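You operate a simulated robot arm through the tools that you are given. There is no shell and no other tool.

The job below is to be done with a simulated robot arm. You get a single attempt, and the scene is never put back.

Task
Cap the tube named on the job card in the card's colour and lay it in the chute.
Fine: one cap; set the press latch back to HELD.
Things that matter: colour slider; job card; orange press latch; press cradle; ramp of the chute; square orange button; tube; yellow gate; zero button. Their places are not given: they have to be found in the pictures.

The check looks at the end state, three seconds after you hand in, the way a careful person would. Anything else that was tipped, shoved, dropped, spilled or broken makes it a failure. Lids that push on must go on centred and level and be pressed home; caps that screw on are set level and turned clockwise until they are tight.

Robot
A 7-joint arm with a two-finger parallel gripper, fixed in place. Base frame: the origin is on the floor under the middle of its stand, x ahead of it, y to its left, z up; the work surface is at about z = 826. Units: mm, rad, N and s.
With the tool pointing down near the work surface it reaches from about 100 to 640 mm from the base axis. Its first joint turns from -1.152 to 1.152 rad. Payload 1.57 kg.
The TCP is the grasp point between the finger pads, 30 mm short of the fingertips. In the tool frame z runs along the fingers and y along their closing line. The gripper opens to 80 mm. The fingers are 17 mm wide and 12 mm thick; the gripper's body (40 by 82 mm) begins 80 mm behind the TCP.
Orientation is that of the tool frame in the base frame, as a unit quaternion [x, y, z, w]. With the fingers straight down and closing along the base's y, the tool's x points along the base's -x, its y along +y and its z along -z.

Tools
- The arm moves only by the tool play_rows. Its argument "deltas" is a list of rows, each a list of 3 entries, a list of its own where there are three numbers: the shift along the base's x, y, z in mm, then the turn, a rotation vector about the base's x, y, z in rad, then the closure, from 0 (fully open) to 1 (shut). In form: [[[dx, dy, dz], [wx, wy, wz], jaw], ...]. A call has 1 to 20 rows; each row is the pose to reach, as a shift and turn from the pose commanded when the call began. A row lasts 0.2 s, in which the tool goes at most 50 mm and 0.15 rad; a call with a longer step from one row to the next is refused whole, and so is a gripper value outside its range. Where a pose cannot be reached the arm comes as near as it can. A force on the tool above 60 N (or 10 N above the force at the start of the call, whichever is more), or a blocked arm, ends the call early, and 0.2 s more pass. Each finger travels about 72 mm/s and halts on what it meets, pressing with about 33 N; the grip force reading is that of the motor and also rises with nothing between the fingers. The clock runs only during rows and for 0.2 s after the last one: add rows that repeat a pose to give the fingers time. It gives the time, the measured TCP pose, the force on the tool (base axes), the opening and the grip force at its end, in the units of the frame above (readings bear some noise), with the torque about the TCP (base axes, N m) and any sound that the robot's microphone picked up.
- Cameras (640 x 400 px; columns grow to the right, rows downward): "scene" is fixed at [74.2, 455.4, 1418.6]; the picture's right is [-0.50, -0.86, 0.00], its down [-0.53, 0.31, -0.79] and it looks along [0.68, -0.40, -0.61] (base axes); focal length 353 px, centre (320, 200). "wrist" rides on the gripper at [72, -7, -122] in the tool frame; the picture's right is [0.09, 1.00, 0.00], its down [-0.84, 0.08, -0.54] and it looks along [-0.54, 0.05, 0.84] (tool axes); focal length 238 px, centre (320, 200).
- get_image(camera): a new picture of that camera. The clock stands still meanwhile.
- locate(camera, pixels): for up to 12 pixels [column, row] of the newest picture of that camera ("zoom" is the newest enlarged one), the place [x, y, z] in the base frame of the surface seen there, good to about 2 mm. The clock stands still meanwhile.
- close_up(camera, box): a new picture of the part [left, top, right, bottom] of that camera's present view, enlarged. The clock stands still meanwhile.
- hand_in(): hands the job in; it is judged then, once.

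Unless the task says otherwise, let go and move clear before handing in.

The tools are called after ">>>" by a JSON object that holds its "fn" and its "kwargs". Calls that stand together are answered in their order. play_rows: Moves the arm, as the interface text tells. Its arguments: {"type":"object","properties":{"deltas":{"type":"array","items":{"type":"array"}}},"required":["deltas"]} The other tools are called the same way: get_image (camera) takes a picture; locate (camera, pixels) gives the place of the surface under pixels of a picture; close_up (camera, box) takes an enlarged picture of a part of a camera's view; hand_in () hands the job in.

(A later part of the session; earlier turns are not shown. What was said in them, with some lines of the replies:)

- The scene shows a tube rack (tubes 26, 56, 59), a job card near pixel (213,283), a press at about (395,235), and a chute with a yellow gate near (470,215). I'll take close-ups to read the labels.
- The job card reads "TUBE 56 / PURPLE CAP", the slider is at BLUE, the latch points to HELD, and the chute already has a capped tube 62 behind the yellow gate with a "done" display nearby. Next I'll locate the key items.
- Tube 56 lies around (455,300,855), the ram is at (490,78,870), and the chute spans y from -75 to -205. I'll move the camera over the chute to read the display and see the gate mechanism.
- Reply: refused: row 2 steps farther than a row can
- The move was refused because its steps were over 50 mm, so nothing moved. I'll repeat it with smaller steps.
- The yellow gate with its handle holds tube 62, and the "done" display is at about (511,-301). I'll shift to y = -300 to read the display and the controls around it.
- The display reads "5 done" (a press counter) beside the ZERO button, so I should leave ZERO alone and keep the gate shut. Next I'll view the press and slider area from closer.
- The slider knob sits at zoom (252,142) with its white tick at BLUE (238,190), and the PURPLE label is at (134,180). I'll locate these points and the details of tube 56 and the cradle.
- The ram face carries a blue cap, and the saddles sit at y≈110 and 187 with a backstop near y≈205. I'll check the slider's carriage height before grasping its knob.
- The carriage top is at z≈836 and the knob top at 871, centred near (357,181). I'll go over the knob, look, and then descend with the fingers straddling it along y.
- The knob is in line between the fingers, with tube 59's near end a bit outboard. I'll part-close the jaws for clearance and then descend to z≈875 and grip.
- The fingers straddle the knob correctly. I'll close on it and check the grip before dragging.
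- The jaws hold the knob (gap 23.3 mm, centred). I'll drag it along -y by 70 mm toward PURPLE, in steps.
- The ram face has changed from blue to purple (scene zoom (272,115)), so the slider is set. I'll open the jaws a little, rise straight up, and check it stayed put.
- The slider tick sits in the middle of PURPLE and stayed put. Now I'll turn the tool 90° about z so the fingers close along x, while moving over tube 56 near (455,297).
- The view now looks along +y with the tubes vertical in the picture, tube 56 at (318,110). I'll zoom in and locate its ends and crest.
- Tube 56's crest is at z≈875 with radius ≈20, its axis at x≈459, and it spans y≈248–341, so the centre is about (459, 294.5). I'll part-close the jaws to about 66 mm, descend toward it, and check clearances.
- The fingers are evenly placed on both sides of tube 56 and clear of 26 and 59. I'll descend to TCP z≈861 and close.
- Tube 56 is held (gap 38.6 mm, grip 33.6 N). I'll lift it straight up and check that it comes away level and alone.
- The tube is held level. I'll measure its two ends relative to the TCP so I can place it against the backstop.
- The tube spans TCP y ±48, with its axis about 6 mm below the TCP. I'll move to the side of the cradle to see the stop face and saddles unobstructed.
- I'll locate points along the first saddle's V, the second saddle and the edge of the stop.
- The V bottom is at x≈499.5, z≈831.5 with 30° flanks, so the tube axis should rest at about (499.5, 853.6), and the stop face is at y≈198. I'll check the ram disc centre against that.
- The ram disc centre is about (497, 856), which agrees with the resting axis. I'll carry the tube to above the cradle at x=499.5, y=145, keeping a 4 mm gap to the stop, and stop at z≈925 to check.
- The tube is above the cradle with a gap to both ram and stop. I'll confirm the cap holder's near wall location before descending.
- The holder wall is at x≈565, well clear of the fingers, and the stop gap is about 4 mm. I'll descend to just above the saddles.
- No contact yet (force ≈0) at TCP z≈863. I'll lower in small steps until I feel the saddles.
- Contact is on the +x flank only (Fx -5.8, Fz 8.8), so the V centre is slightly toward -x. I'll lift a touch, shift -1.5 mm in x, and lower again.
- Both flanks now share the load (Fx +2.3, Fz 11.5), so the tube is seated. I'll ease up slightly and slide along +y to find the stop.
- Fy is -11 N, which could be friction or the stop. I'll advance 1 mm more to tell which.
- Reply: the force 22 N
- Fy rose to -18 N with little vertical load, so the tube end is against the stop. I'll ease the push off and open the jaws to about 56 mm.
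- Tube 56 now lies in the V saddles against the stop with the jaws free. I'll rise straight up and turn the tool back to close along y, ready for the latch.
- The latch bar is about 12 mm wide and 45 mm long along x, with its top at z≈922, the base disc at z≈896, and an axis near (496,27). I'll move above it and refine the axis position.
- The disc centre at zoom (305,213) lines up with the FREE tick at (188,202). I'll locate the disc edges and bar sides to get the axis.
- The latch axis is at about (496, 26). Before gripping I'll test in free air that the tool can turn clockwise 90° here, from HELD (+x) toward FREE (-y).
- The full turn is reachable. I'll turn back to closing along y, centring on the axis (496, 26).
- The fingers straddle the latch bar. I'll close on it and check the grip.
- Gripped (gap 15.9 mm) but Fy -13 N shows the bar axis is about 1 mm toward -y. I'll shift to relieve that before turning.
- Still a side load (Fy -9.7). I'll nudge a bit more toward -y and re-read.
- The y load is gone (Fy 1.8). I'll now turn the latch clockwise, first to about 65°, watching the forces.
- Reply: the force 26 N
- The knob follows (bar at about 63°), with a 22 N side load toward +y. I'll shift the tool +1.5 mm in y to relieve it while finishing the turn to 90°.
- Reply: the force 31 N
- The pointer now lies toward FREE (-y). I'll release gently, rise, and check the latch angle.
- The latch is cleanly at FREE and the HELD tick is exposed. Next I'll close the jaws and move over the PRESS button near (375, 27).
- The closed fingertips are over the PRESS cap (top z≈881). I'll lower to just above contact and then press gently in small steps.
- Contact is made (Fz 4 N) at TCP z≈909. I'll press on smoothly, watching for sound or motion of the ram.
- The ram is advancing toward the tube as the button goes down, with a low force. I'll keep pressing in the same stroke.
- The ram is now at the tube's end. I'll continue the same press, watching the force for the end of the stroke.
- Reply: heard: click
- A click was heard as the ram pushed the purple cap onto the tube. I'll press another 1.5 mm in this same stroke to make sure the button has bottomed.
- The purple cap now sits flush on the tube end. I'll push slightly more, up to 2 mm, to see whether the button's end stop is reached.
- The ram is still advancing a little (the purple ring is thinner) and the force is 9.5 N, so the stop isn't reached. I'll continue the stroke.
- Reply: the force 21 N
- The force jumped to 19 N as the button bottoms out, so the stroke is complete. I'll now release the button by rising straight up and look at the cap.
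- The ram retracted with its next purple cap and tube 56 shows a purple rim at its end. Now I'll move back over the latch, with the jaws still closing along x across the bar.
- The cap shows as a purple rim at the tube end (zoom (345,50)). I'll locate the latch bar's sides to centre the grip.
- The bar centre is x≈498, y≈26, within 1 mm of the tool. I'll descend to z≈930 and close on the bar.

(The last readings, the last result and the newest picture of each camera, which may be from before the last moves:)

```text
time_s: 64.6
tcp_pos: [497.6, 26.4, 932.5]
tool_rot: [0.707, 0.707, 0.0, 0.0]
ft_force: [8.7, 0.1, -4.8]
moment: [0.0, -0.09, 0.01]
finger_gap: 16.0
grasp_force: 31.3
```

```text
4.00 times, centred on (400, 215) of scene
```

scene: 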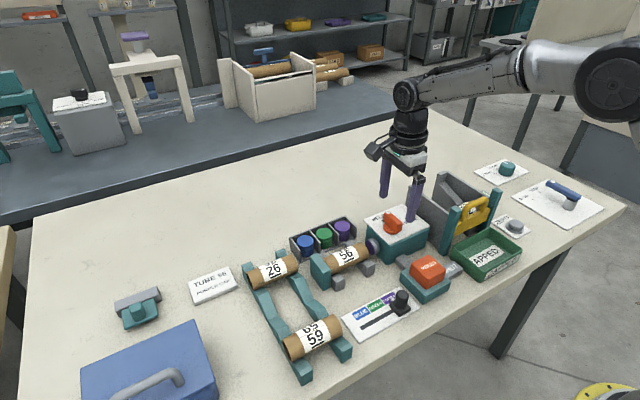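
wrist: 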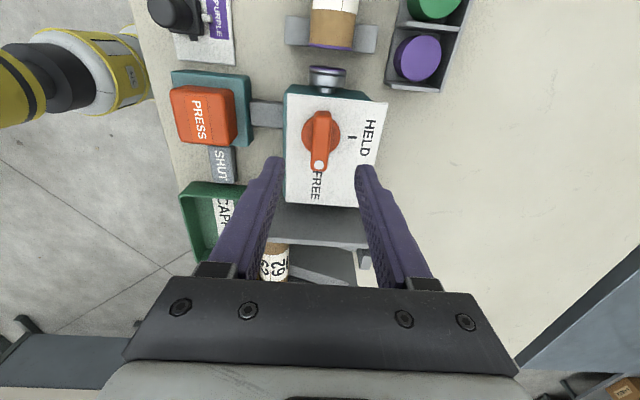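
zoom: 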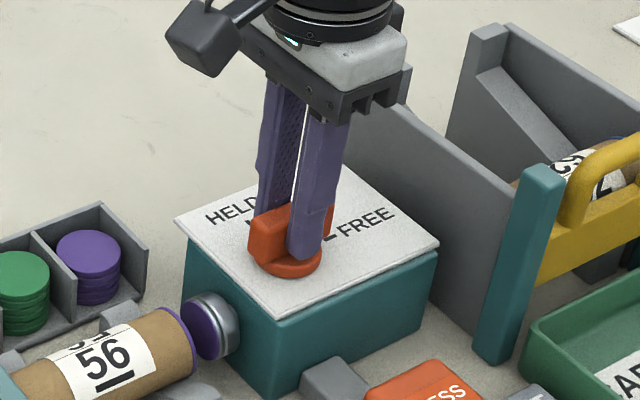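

The grip is firm with a mild +x load, so I'll nudge +0.7 mm and turn counter-clockwise back toward HELD, first to about 63°.

>>> {"fn": "play_rows", "kwargs": {"deltas": [[[0.4, 0, -0.5], [0, 0, 0], 1], [[0.7, 0, -0.5], [0, 0, 0.1], 1], [[0.7, 0, -0.5], [0, 0, 0.2], 1], [[0.7, 0, -0.5], [0, 0, 0.3], 1], [[0.7, 0, -0.5], [0, 0, 0.4], 1], [[0.7, 0, -0.5], [0, 0, 0.5], 1], [[0.7, 0, -0.5], [0, 0, 0.6], 1], [[0.7, 0, -0.5], [0, 0, 0.7], 1], [[0.7, 0, -0.5], [0, 0, 0.8], 1], [[0.7, 0, -0.5], [0, 0, 0.9], 1], [[0.7, 0, -0.5], [0, 0, 1.0], 1], [[0.7, 0, -0.5], [0, 0, 1.1], 1], [[0.7, 0, -0.5], [0, 0, 1.1], 1]]}}

>>> {"fn": "close_up", "kwargs": {"camera": "scene", "box": [345, 165, 455, 265]}}

```text
time_s: 67.4
tcp_pos: [496.9, 26.6, 931.3]
tool_rot: [0.232, 0.973, -0.001, -0.003]
ft_force: [-21.2, -2.6, 18.8]
moment: [0.44, 0.47, -0.05]
finger_gap: 15.8
grasp_force: 31.4
```

```text
4.00 times, centred on (400, 215) of scene
```

zoom: 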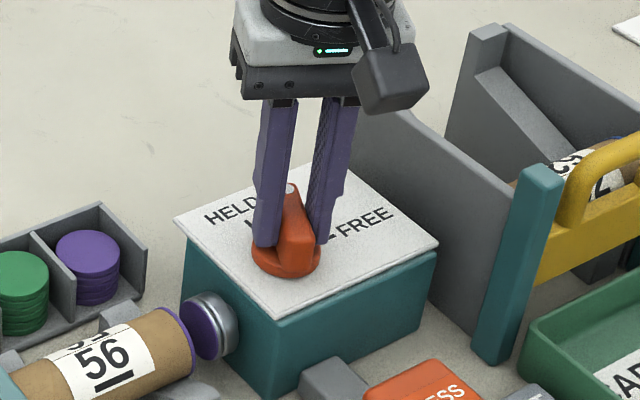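

The latch is following (27° remaining). There is a -21 N x load and +19 N vertical load, so I'll ease -1 mm in x and +0.8 mm in z while finishing the turn.

>>> {"fn": "play_rows", "kwargs": {"deltas": [[[-0.6, 0, 0.5], [0, 0, 0], 1], [[-1.1, 0, 0.9], [0, 0, 0.05], 1], [[-1.1, 0, 0.9], [0, 0, 0.15], 1], [[-1.1, 0, 0.9], [0, 0, 0.25], 1], [[-1.1, 0, 0.9], [0, 0, 0.35], 1], [[-1.1, 0, 0.9], [0, 0, 0.43], 1], [[-1.1, 0, 0.9], [0, 0, 0.475], 1], [[-1.1, 0, 0.9], [0, 0, 0.475], 1]]}}

>>> {"fn": "close_up", "kwargs": {"camera": "scene", "box": [345, 165, 455, 265]}}

>>> {"fn": "get_image", "kwargs": {"camera": "wrist"}}

```text
time_s: 69.2
tcp_pos: [495.9, 23.9, 930.9]
tool_rot: [-0.001, 1.0, -0.001, -0.002]
ft_force: [-10.0, -22.2, -11.1]
moment: [0.18, 0.12, -0.56]
finger_gap: 15.9
grasp_force: 31.4
```

```text
4.00 times, centred on (400, 215) of scene
```

zoom: 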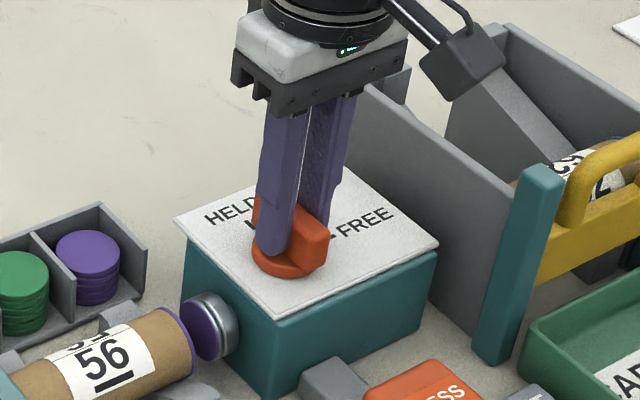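

```text
taken
```

wrist: 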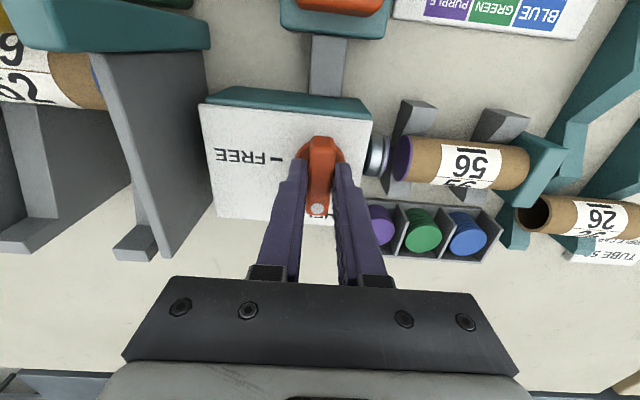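

The latch bar points back to HELD (+x), with a z torque of -0.56 N m from its end stop. I'll relieve the side load, open, and rise.

>>> {"fn": "play_rows", "kwargs": {"deltas": [[[0, -1.2, -0.4], [0, 0, 0], 1], [[0, -1.2, -0.4], [0, 0, 0], 0.6], [[0, -1.2, -0.4], [0, 0, 0], 0.4], [[0, -1.2, -0.4], [0, 0, 0], 0.4], [[0, -1.2, 20], [0, 0, 0], 0.4], [[0, -1.2, 50], [0, 0, 0], 0.4], [[0, -1.2, 85], [0, 0, 0], 0.2], [[0, -1.2, 85], [0, 0, 0], 0]]}}

>>> {"fn": "get_image", "kwargs": {"camera": "wrist"}}

>>> {"fn": "close_up", "kwargs": {"camera": "wrist", "box": [200, 60, 440, 220]}}

>>> {"fn": "close_up", "kwargs": {"camera": "scene", "box": [300, 185, 460, 305]}}

```text
time_s: 71.0
tcp_pos: [496.7, 23.7, 1016.4]
tool_rot: [-0.001, 1.0, 0.0, 0.001]
ft_force: [0.6, -0.1, -0.3]
moment: [-0.03, 0.0, -0.02]
finger_gap: 79.7
grasp_force: 0.0
```

```text
taken
```

wrist: 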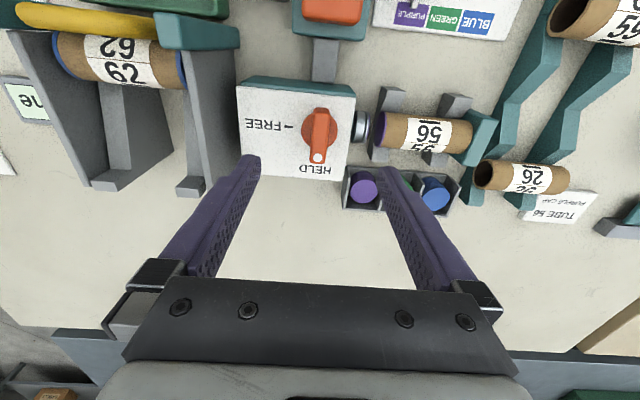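

```text
2.50 times, centred on (320, 140) of wrist
```

zoom: 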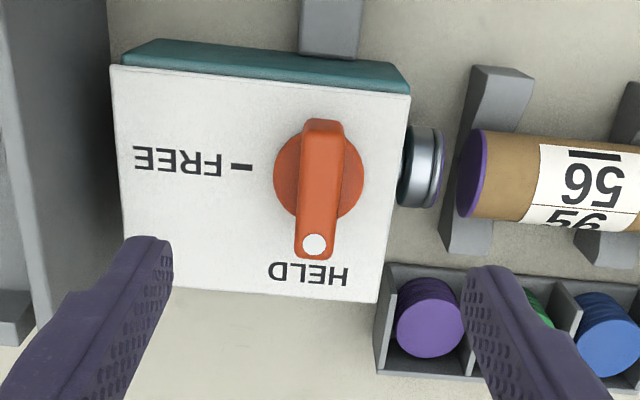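

```text
3.33 times, centred on (380, 245) of scene
```

zoom: 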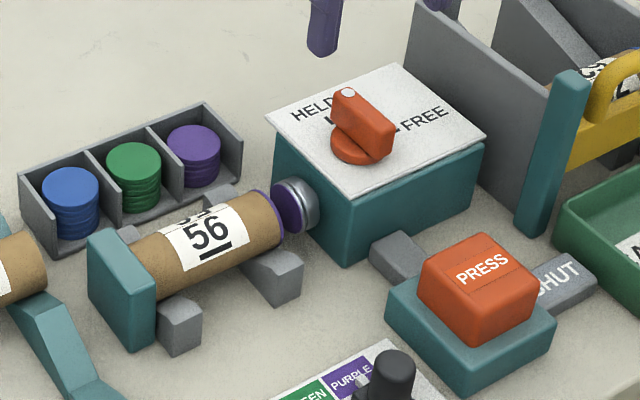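

The latch reads HELD and tube 56 wears a purple cap at its ram end. Before picking it up, I'll look into the chute to plan the placement.

>>> {"fn": "play_rows", "kwargs": {"deltas": [[[0, -35, 10], [0, 0, 0], 0], [[0, -75, 20], [0, 0, 0], 0], [[0, -115, 30], [0, 0, 0], 0], [[-5, -150, 40], [0, 0, 0], 0], [[-10, -164, 40], [0, 0, 0], 0], [[-10, -164, 40], [0, 0, 0], 0]]}}

>>> {"fn": "get_image", "kwargs": {"camera": "wrist"}}

>>> {"fn": "close_up", "kwargs": {"camera": "wrist", "box": [220, 20, 420, 220]}}

>>> {"fn": "close_up", "kwargs": {"camera": "scene", "box": [400, 165, 510, 265]}}

```text
time_s: 72.4
tcp_pos: [486.0, -140.4, 1057.9]
tool_rot: [-0.003, 1.0, -0.001, 0.0]
ft_force: [-0.2, -0.4, 0.6]
moment: [0.01, -0.02, -0.03]
finger_gap: 80.0
grasp_force: 0.0
```

```text
taken
```

wrist: 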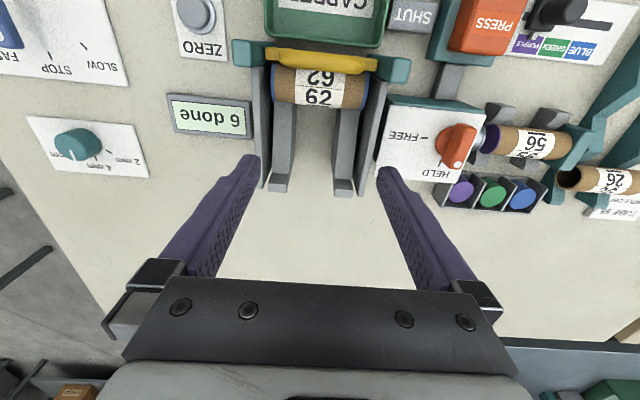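

```text
2.00 times, centred on (320, 120) of wrist
```

zoom: 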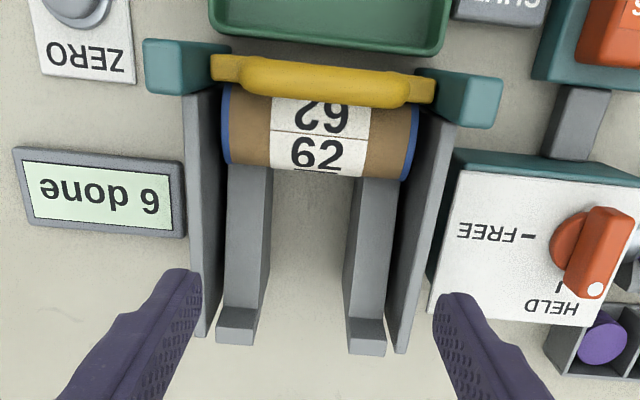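

```text
4.00 times, centred on (455, 215) of scene
```

zoom: 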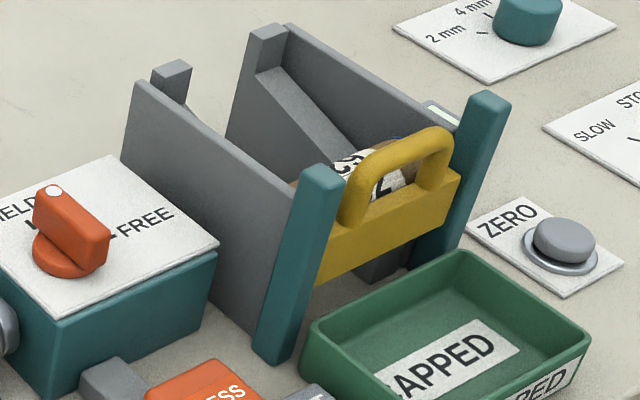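

The counter now reads "6 done". Tube 62 rests against the gate, and the two ramp rails behind it are free; I'll measure the rails, walls and tube 62.

>>> {"fn": "locate", "kwargs": {"camera": "wrist", "pixels": [[284, 125], [283, 145], [282, 165], [280, 182], [346, 125], [345, 145], [343, 165], [343, 186], [320, 95], [320, 104], [272, 85], [366, 92]]}}

>>> {"fn": "locate", "kwargs": {"camera": "zoom", "pixels": [[165, 78], [272, 100], [282, 115], [310, 160], [352, 180], [378, 185], [140, 100], [200, 150], [280, 35], [400, 115], [415, 140], [330, 215]]}}

>>> {"fn": "close_up", "kwargs": {"camera": "wrist", "box": [250, 50, 390, 200]}}

```text
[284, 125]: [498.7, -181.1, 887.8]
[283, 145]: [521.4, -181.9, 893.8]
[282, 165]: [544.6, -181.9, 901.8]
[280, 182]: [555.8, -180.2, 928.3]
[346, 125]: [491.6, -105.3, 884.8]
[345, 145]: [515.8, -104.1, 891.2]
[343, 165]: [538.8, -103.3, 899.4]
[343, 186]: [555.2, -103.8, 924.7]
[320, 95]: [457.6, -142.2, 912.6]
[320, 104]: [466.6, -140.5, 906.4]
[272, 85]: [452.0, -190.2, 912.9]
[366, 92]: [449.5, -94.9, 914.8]
```

```text
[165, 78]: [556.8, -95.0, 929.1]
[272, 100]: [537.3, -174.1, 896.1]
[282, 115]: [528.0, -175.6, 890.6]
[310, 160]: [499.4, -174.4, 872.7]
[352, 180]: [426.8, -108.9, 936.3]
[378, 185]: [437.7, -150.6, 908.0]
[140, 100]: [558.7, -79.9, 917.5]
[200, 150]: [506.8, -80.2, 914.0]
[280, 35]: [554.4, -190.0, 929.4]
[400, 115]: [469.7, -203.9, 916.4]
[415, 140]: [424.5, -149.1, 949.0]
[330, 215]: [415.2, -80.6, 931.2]
```

```text
2.67 times, centred on (320, 125) of wrist
```

zoom: 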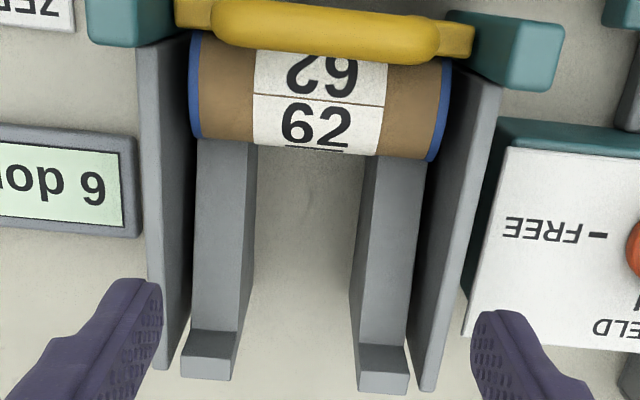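

The ramp rises about 17° in x at z≈887 for x=500, with tube 62 occupying x≈430–470, so there's free room at x≈508–530. I'll return over tube 56 in the cradle, turning the tool +90° again.

>>> {"fn": "play_rows", "kwargs": {"deltas": [[[1, 26, 0], [0, 0, 0.1428], 0], [[2, 52, 0], [0, 0, 0.2856], 0], [[4, 78, 0], [0, 0, 0.4284], 0], [[5, 104, 0], [0, 0, 0.5712], 0], [[6, 130, 0], [0, 0, 0.714], 0], [[7, 157, 0], [0, 0, 0.8568], 0], [[8, 183, 0], [0, 0, 0.9996], 0], [[9, 209, 0], [0, 0, 1.1424], 0], [[10, 235, 0], [0, 0, 1.2852], 0], [[11, 261, 0], [0, 0, 1.428], 0], [[12.8, 287.6, -5], [0, 0, 1.5708], 0.1], [[12.8, 287.6, -35], [0, 0, 1.5708], 0.25], [[12.8, 287.6, -55], [0, 0, 1.5708], 0.25], [[12.8, 287.6, -55], [0, 0, 1.5708], 0.25]]}}

>>> {"fn": "get_image", "kwargs": {"camera": "wrist"}}

>>> {"fn": "close_up", "kwargs": {"camera": "wrist", "box": [240, 20, 400, 220]}}

```text
time_s: 75.4
tcp_pos: [500.9, 147.7, 1000.6]
tool_rot: [0.709, -0.705, 0.0, 0.001]
ft_force: [0.1, -1.5, 0.0]
moment: [0.0, 0.02, 0.01]
finger_gap: 59.8
grasp_force: 0.1
```

```text
taken
```

wrist: 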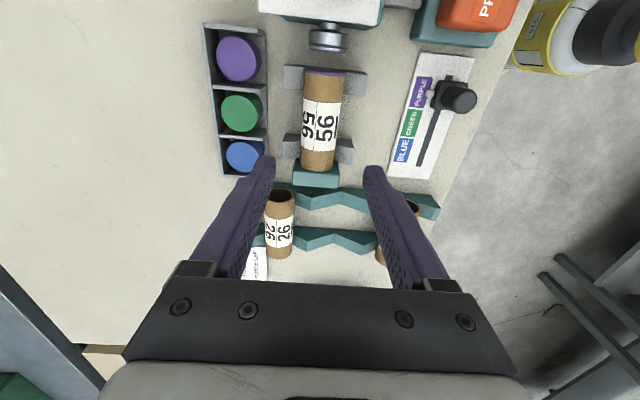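

```text
2.00 times, centred on (320, 120) of wrist
```

zoom: 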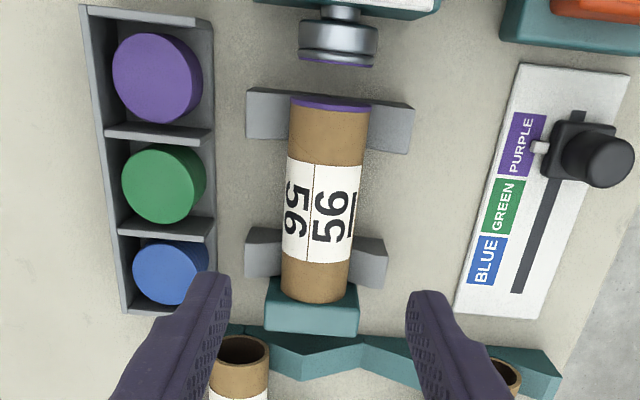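

The capped tube lies straight in the cradle against the stop. I'll locate its ends and crest to set the grip.

>>> {"fn": "locate", "kwargs": {"camera": "zoom", "pixels": [[331, 102], [331, 108], [330, 120], [325, 190], [318, 270], [315, 295], [300, 190], [350, 200], [315, 312]]}}

```text
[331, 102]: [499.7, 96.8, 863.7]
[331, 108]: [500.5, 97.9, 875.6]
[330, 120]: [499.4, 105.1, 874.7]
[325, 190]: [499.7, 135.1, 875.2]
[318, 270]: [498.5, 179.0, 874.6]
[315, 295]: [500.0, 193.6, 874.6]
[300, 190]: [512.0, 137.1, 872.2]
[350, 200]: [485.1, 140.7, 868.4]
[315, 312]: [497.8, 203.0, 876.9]
```

The crest is at x≈499.7, z≈875, and the tube spans y≈97–197. I'll descend with the fingers straddling it and close.

>>> {"fn": "play_rows", "kwargs": {"deltas": [[[0, -1, -35], [0, 0, 0], 0.25], [[0, -1, -75], [0, 0, 0], 0.25], [[0, -1, -110], [0, 0, 0], 0.25], [[0, -1, -128], [0, 0, 0], 0.25], [[0, -1, -137], [0, 0, 0], 0.25], [[0, -1, -137], [0, 0, 0], 0.25]]}}

>>> {"fn": "close_up", "kwargs": {"camera": "scene", "box": [300, 205, 420, 305]}}

>>> {"fn": "get_image", "kwargs": {"camera": "wrist"}}

```text
time_s: 76.8
tcp_pos: [500.4, 147.3, 865.6]
tool_rot: [0.708, -0.706, 0.0, 0.0]
ft_force: [0.1, -0.1, 0.0]
moment: [0.02, -0.04, 0.01]
finger_gap: 60.1
grasp_force: 0.1
```

```text
4.00 times, centred on (360, 255) of scene
```

zoom: 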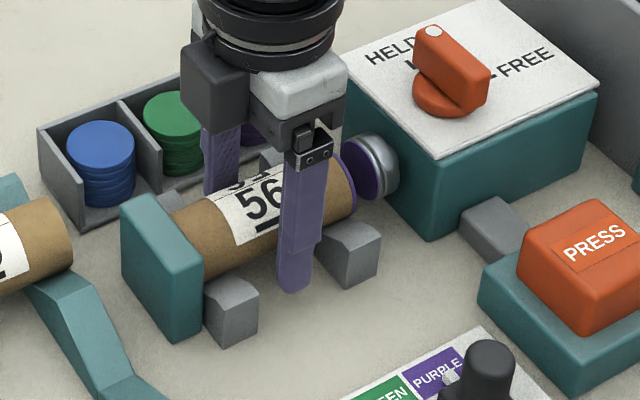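

```text
taken
```

wrist: 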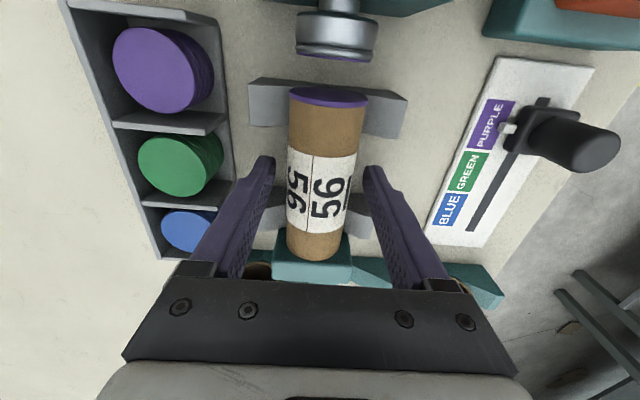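

The fingers are correctly placed around the tube. I'll close and check the grip before lifting.

>>> {"fn": "play_rows", "kwargs": {"deltas": [[[0, 0, 0], [0, 0, 0], 0.4], [[0, 0, 0], [0, 0, 0], 0.6], [[0, 0, 0], [0, 0, 0], 0.6], [[0, 0, 0], [0, 0, 0], 0.6]]}}

```text
time_s: 77.8
tcp_pos: [500.6, 147.5, 865.5]
tool_rot: [0.708, -0.706, 0.0, 0.0]
ft_force: [0.4, -0.8, 0.3]
moment: [0.04, 0.01, -0.06]
finger_gap: 37.2
grasp_force: 33.3
```

The tube is gripped (33 N). I'll lift it straight out with a small -y easing off the stop.

>>> {"fn": "play_rows", "kwargs": {"deltas": [[[0, -1, 2], [0, 0, 0], 0.6], [[0, -2, 10], [0, 0, 0], 0.6], [[0, -2, 35], [0, 0, 0], 0.6], [[0, -2, 75], [0, 0, 0], 0.6], [[0, -2, 115], [0, 0, 0], 0.6], [[0, -2, 150], [0, 0, 0], 0.6], [[0, -2, 150], [0, 0, 0], 0.6]]}}

>>> {"fn": "get_image", "kwargs": {"camera": "wrist"}}

>>> {"fn": "get_image", "kwargs": {"camera": "scene"}}

>>> {"fn": "close_up", "kwargs": {"camera": "scene", "box": [300, 165, 420, 305]}}

```text
time_s: 79.4
tcp_pos: [500.8, 144.2, 1014.3]
tool_rot: [0.708, -0.706, 0.0, -0.001]
ft_force: [-0.6, 0.2, -1.0]
moment: [-0.01, -0.01, 0.01]
finger_gap: 36.8
grasp_force: 32.8
```

```text
taken
```

wrist: 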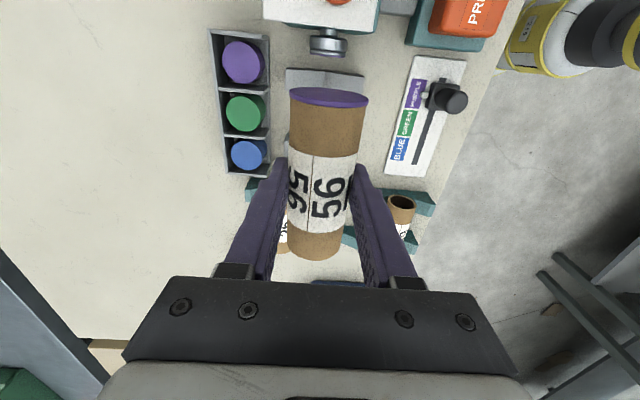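

```text
taken
```

scene: 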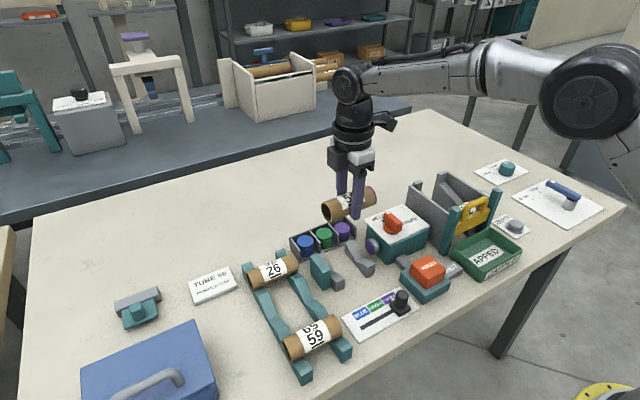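

```text
2.86 times, centred on (360, 235) of scene
```

zoom: 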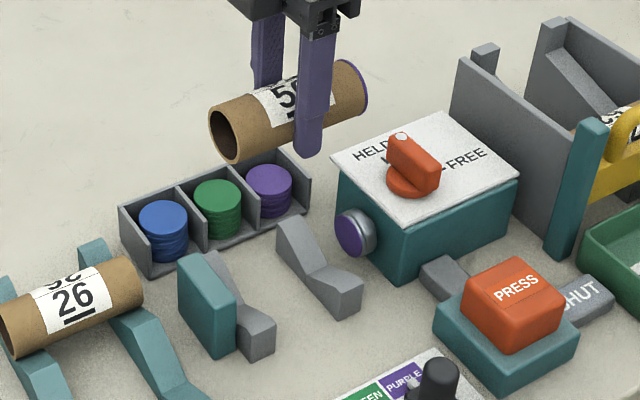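

The capped tube is held level with the purple cap fully on. I'll measure its ends relative to the TCP.

>>> {"fn": "locate", "kwargs": {"camera": "wrist", "pixels": [[328, 98], [328, 106], [328, 115], [322, 180], [318, 250], [318, 257], [305, 130], [348, 130]]}}

>>> {"fn": "close_up", "kwargs": {"camera": "wrist", "box": [270, 70, 390, 170]}}

```text
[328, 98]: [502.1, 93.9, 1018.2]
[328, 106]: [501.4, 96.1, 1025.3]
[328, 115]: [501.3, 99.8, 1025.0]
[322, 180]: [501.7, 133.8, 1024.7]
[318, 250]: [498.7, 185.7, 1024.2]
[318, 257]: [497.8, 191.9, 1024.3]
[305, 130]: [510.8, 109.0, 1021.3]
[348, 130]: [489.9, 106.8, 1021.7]
```

```text
4.00 times, centred on (330, 120) of wrist
```

zoom: 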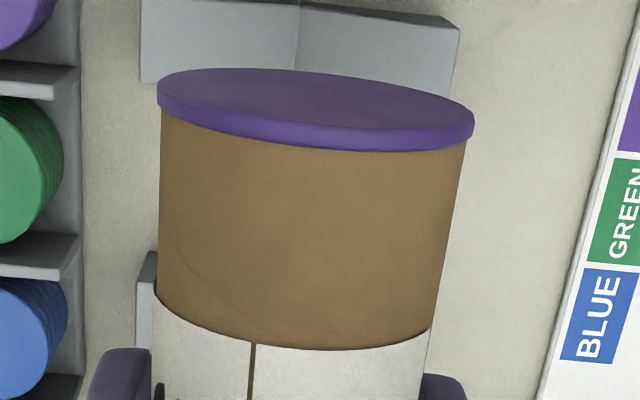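

The cap is flush and level. I'll carry the tube across at z≈1013 to above the ramp at (512, -140), well clear of the press and chute walls.

>>> {"fn": "play_rows", "kwargs": {"deltas": [[[0, -20, 0], [0, 0, 0], 0.6], [[2, -50, 0], [0, 0, 0], 0.6], [[4, -85, 0], [0, 0, 0], 0.6], [[6, -120, 0], [0, 0, 0], 0.6], [[8, -155, 0], [0, 0, 0], 0.6], [[10, -190, 0], [0, 0, 0], 0.6], [[12, -225, 0], [0, 0, 0], 0.6], [[13.5, -258, 0], [0, 0, 0], 0.6], [[13.5, -278, 0], [0, 0, 0], 0.6], [[13.5, -285.5, 0], [0, 0, 0], 0.6], [[13.5, -285.5, 0], [0, 0, 0], 0.6]]}}

>>> {"fn": "get_image", "kwargs": {"camera": "wrist"}}

>>> {"fn": "get_image", "kwargs": {"camera": "scene"}}

>>> {"fn": "close_up", "kwargs": {"camera": "scene", "box": [390, 125, 510, 265]}}

```text
time_s: 81.8
tcp_pos: [513.5, -141.1, 1016.2]
tool_rot: [0.708, -0.706, 0.0, 0.001]
ft_force: [0.4, 0.4, 0.0]
moment: [0.05, 0.03, -0.03]
finger_gap: 36.7
grasp_force: 33.1
```

```text
taken
```

wrist: 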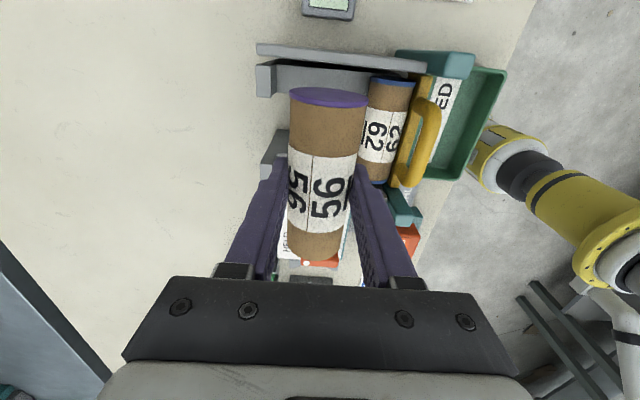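

```text
taken
```

scene: 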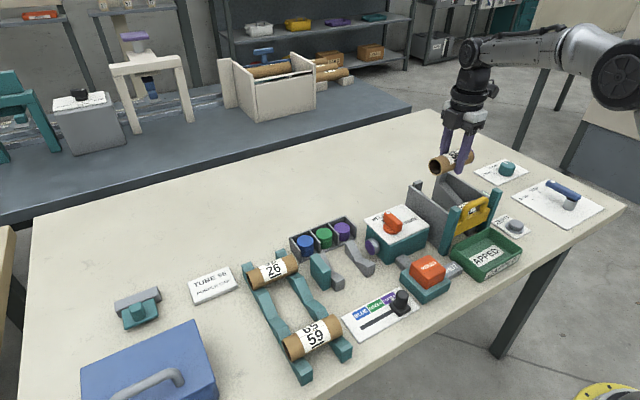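

```text
2.86 times, centred on (450, 195) of scene
```

zoom: 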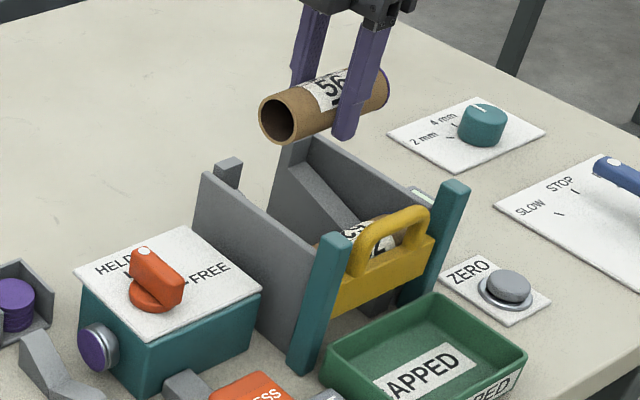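

The tube is above the ramp. I'll verify where its ends are relative to the chute walls before lowering.

>>> {"fn": "locate", "kwargs": {"camera": "wrist", "pixels": [[328, 106], [322, 180], [318, 256], [328, 98], [330, 52], [280, 50], [340, 62], [385, 130], [265, 78], [272, 145], [390, 82], [400, 218]]}}

>>> {"fn": "close_up", "kwargs": {"camera": "wrist", "box": [240, 30, 440, 230]}}

```text
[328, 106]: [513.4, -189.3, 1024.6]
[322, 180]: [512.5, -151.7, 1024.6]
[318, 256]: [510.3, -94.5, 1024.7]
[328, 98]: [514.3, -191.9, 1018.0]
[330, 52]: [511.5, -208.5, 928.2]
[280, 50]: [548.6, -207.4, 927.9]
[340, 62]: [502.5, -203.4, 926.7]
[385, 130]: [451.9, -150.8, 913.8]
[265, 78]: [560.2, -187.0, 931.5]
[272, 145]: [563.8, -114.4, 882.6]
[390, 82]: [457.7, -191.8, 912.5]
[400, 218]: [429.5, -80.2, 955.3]
```

```text
2.00 times, centred on (340, 130) of wrist
```

zoom: 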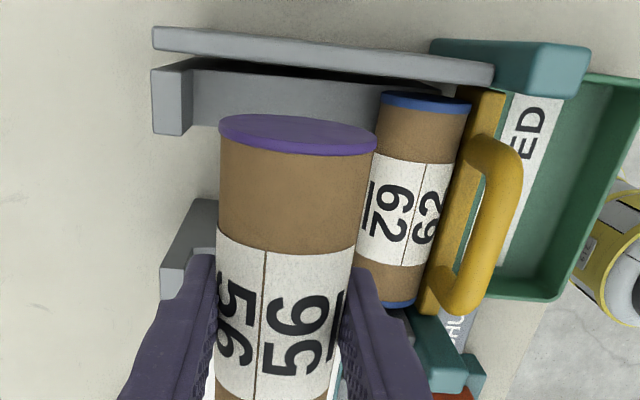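

The tube is centred between the walls (y -191 to -93) at x=512.5, about 94 mm above its resting height. I'll lower 84 mm and check.

>>> {"fn": "play_rows", "kwargs": {"deltas": [[[0, 0, -20], [0, 0, 0], 0.6], [[0, 0, -40], [0, 0, 0], 0.6], [[0, 0, -60], [0, 0, 0], 0.6], [[0, 0, -76], [0, 0, 0], 0.6], [[0, 0, -84], [0, 0, 0], 0.6], [[0, 0, -84], [0, 0, 0], 0.6]]}}

>>> {"fn": "get_image", "kwargs": {"camera": "wrist"}}

>>> {"fn": "close_up", "kwargs": {"camera": "scene", "box": [390, 145, 510, 265]}}

```text
time_s: 83.2
tcp_pos: [514.1, -141.2, 930.8]
tool_rot: [0.709, -0.706, 0.0, 0.0]
ft_force: [-0.2, -0.2, -0.4]
moment: [0.03, 0.0, -0.02]
finger_gap: 36.9
grasp_force: 33.1
```

```text
taken
```

wrist: 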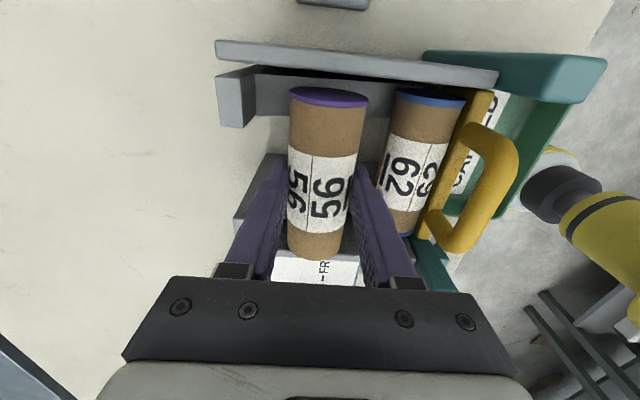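

```text
3.33 times, centred on (450, 205) of scene
```

zoom: 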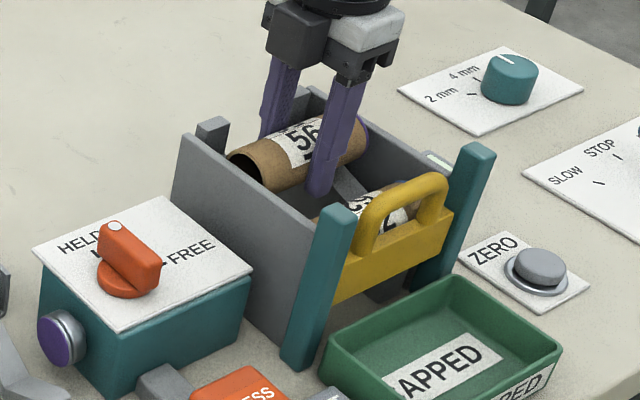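

The tube is inside the chute with clearance to tube 62 and the walls. I'll lower the last few millimetres slowly until it touches the rails.

>>> {"fn": "play_rows", "kwargs": {"deltas": [[[0, 0, -3], [0, 0, 0], 0.6], [[0, 0, -5.5], [0, 0, 0], 0.6], [[0, 0, -7.5], [0, 0, 0], 0.6], [[0, 0, -7.5], [0, 0, 0], 0.6]]}}

```text
time_s: 84.2
tcp_pos: [513.8, -141.3, 924.0]
tool_rot: [0.709, -0.706, 0.001, -0.001]
ft_force: [-2.2, -1.8, 4.0]
moment: [-0.07, 0.03, -0.02]
finger_gap: 38.3
grasp_force: 32.5
```

The tube touches the rails (Fx -2.2, Fz 4.0, along the ramp normal). I'll open the jaws slightly so it rests on the ramp against the lower finger.

>>> {"fn": "play_rows", "kwargs": {"deltas": [[[0, 0, -0.5], [0, 0, 0], 0.55], [[0, 0, -0.5], [0, 0, 0], 0.5], [[0, 0, -0.5], [0, 0, 0], 0.47], [[0, 0, -0.5], [0, 0, 0], 0.44], [[0, 0, -0.5], [0, 0, 0], 0.44]]}}

>>> {"fn": "get_image", "kwargs": {"camera": "wrist"}}

>>> {"fn": "close_up", "kwargs": {"camera": "scene", "box": [390, 145, 510, 265]}}

```text
time_s: 85.4
tcp_pos: [514.1, -140.2, 922.5]
tool_rot: [0.708, -0.706, -0.001, 0.0]
ft_force: [0.5, -0.3, -0.4]
moment: [-0.01, 0.02, -0.01]
finger_gap: 44.7
grasp_force: 0.0
```

```text
taken
```

wrist: 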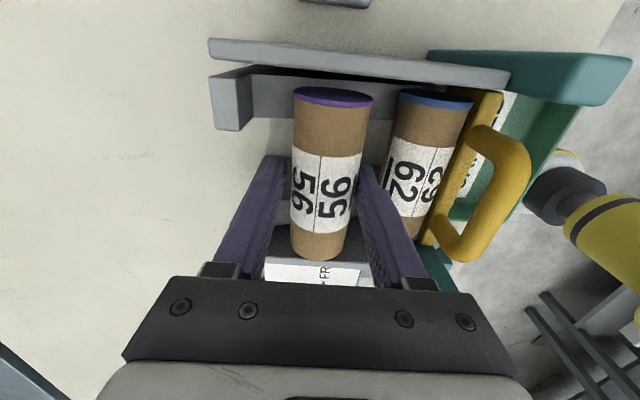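

```text
3.33 times, centred on (450, 205) of scene
```

zoom: 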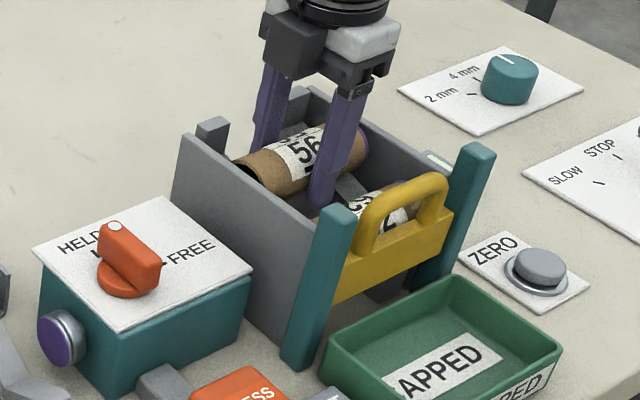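

Tube 56 rests on the ramp against the lower finger. I'll ease 3 mm down-slope to shorten its roll, then withdraw slowly upward so it settles against tube 62.

>>> {"fn": "play_rows", "kwargs": {"deltas": [[[-1.5, 0, 0], [0, 0, 0], 0.44], [[-3, 0, 0], [0, 0, 0], 0.44], [[-3, 0, 3], [0, 0, 0], 0.44], [[-3, 0, 6], [0, 0, 0], 0.44], [[-3, 0, 9], [0, 0, 0], 0.44], [[-3, 0, 12], [0, 0, 0], 0.44], [[-3, 0, 12], [0, 0, 0], 0.44]]}}

>>> {"fn": "get_image", "kwargs": {"camera": "wrist"}}

>>> {"fn": "close_up", "kwargs": {"camera": "scene", "box": [390, 145, 510, 265]}}

```text
time_s: 87.0
tcp_pos: [509.4, -140.5, 935.3]
tool_rot: [0.709, -0.705, 0.0, -0.001]
ft_force: [0.2, 0.5, -0.4]
moment: [0.0, 0.02, 0.0]
finger_gap: 45.0
grasp_force: 0.0
```

```text
taken
```

wrist: 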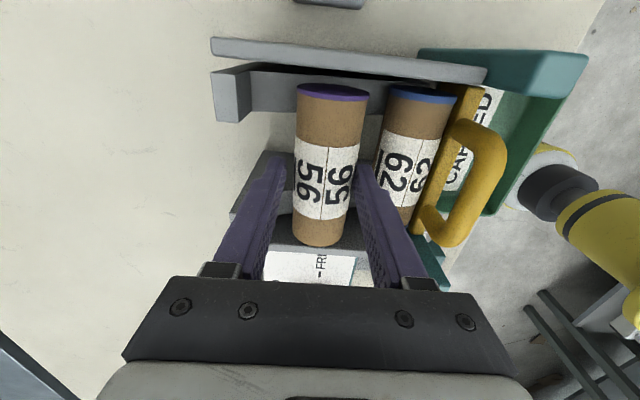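

```text
3.33 times, centred on (450, 205) of scene
```

zoom: 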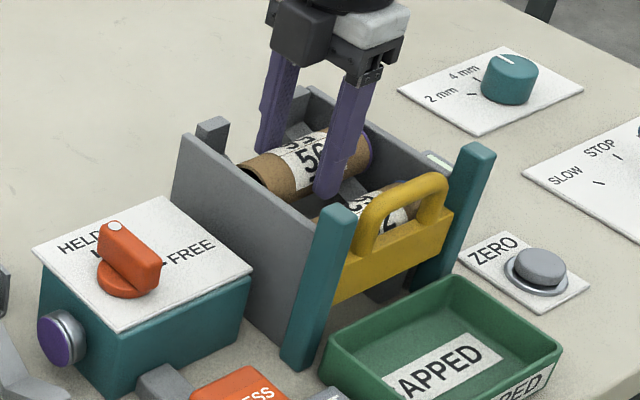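

The tube is still resting on the lower finger. I'll keep rising while easing down-slope so it's let down gently onto tube 62.

>>> {"fn": "play_rows", "kwargs": {"deltas": [[[-2, 0, 2], [0, 0, 0], 0.44], [[-4, 0, 4], [0, 0, 0], 0.44], [[-6, 0, 6.5], [0, 0, 0], 0.44], [[-7, 0, 9], [0, 0, 0], 0.44], [[-7, 0, 12], [0, 0, 0], 0.44], [[-7, 0, 15], [0, 0, 0], 0.44], [[-7, 0, 18], [0, 0, 0], 0.44], [[-7, 0, 22], [0, 0, 0], 0.44], [[-7, 0, 22], [0, 0, 0], 0.44]]}}

>>> {"fn": "get_image", "kwargs": {"camera": "wrist"}}

>>> {"fn": "close_up", "kwargs": {"camera": "scene", "box": [390, 145, 510, 265]}}

```text
time_s: 89.0
tcp_pos: [504.3, -140.0, 957.2]
tool_rot: [0.708, -0.706, 0.0, -0.001]
ft_force: [0.7, -0.2, 0.4]
moment: [0.03, 0.02, 0.0]
finger_gap: 44.6
grasp_force: 0.1
```

```text
taken
```

wrist: 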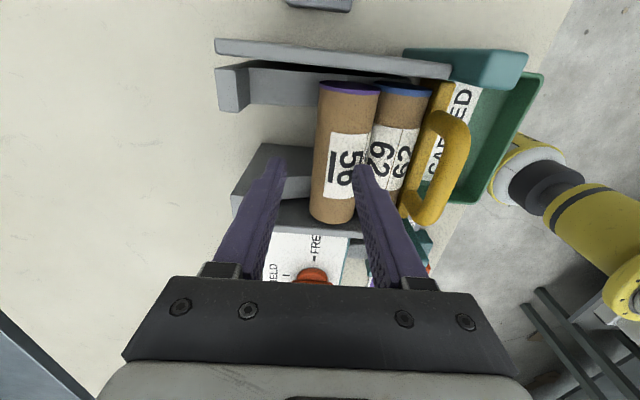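

```text
3.33 times, centred on (450, 205) of scene
```

zoom: 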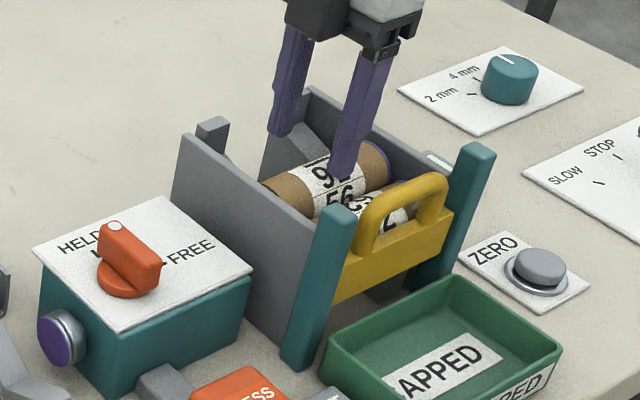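

Tube 56 has settled against tube 62 behind the gate. I'll rise clear and inspect the result.

>>> {"fn": "play_rows", "kwargs": {"deltas": [[[0, 0, 25], [0, 0, 0], 0.44], [[0, 0, 60], [0, 0, 0], 0.44], [[0, 0, 95], [0, 0, 0], 0.3], [[0, 0, 125], [0, 0, 0], 0.1], [[0, 0, 140], [0, 0, 0], 0], [[0, 0, 140], [0, 0, 0], 0]]}}

>>> {"fn": "get_image", "kwargs": {"camera": "wrist"}}

>>> {"fn": "get_image", "kwargs": {"camera": "scene"}}

>>> {"fn": "close_up", "kwargs": {"camera": "wrist", "box": [260, 40, 460, 200]}}

>>> {"fn": "close_up", "kwargs": {"camera": "scene", "box": [390, 145, 530, 285]}}

```text
time_s: 90.4
tcp_pos: [504.7, -139.1, 1097.2]
tool_rot: [0.708, -0.706, 0.0, 0.0]
ft_force: [0.0, -0.1, 0.0]
moment: [-0.01, 0.02, -0.01]
finger_gap: 79.9
grasp_force: 0.1
```

```text
taken
```

wrist: 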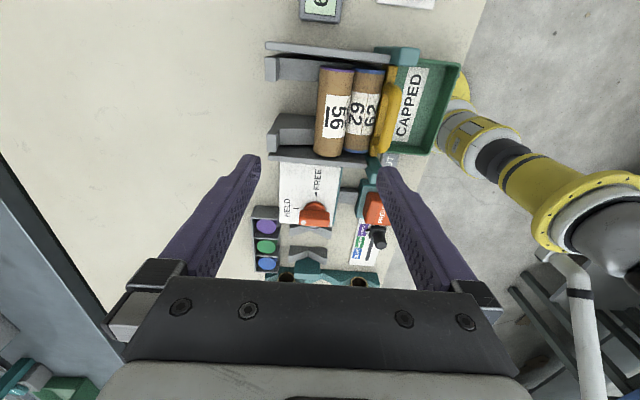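

```text
taken
```

scene: 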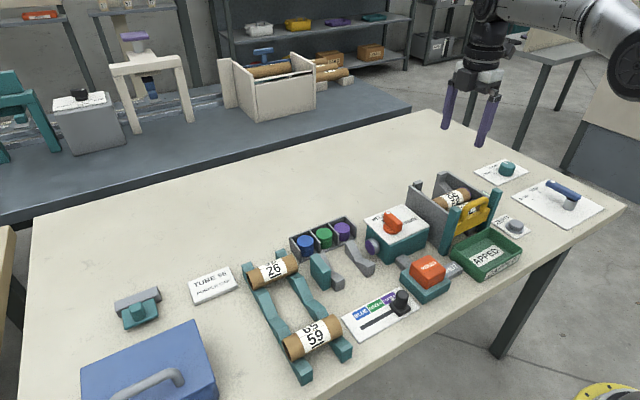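

```text
2.50 times, centred on (360, 120) of wrist
```

zoom: 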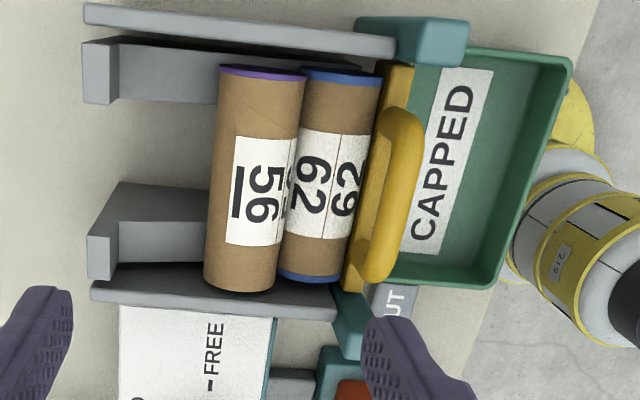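

```text
2.86 times, centred on (460, 215) of scene
```

zoom: 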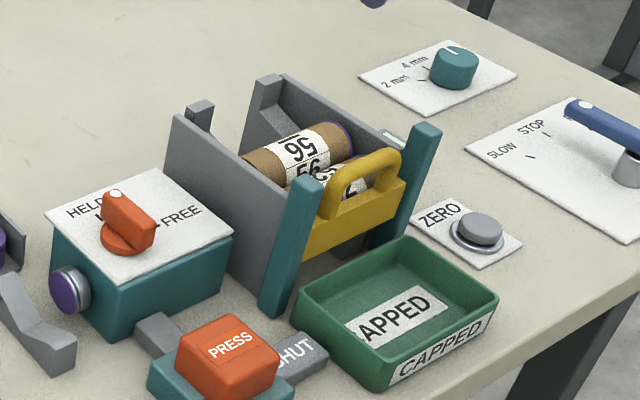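

Tube 56, with its purple cap, lies on the ramp against tube 62 behind the closed gate. The latch points to HELD, the counter showed "6 done", tubes 26 and 59 are undisturbed, and the arm is clear at z≈1097. I'm handing in.

>>> {"fn": "hand_in", "kwargs": {}}

```text
The job is handed in.
```

Tube 56 now has its purple cap and lies in the chute, resting against tube 62 behind the closed yellow gate. The job is handed in, but I haven't seen a verdict.

- **Capping:** I set the colour slider to PURPLE and used a single press stroke. It clicked, and I pressed on until the button bottomed out. The cap looked level and flush afterwards, and the counter went from "5 done" to "6 done".
- **Latch:** it is back at HELD.
- **Left alone:** I did not touch the gate or the zero button, and tubes 26, 59 and 62 look undisturbed in the final pictures. The slider is still at PURPLE, since nothing asked for it to go back.
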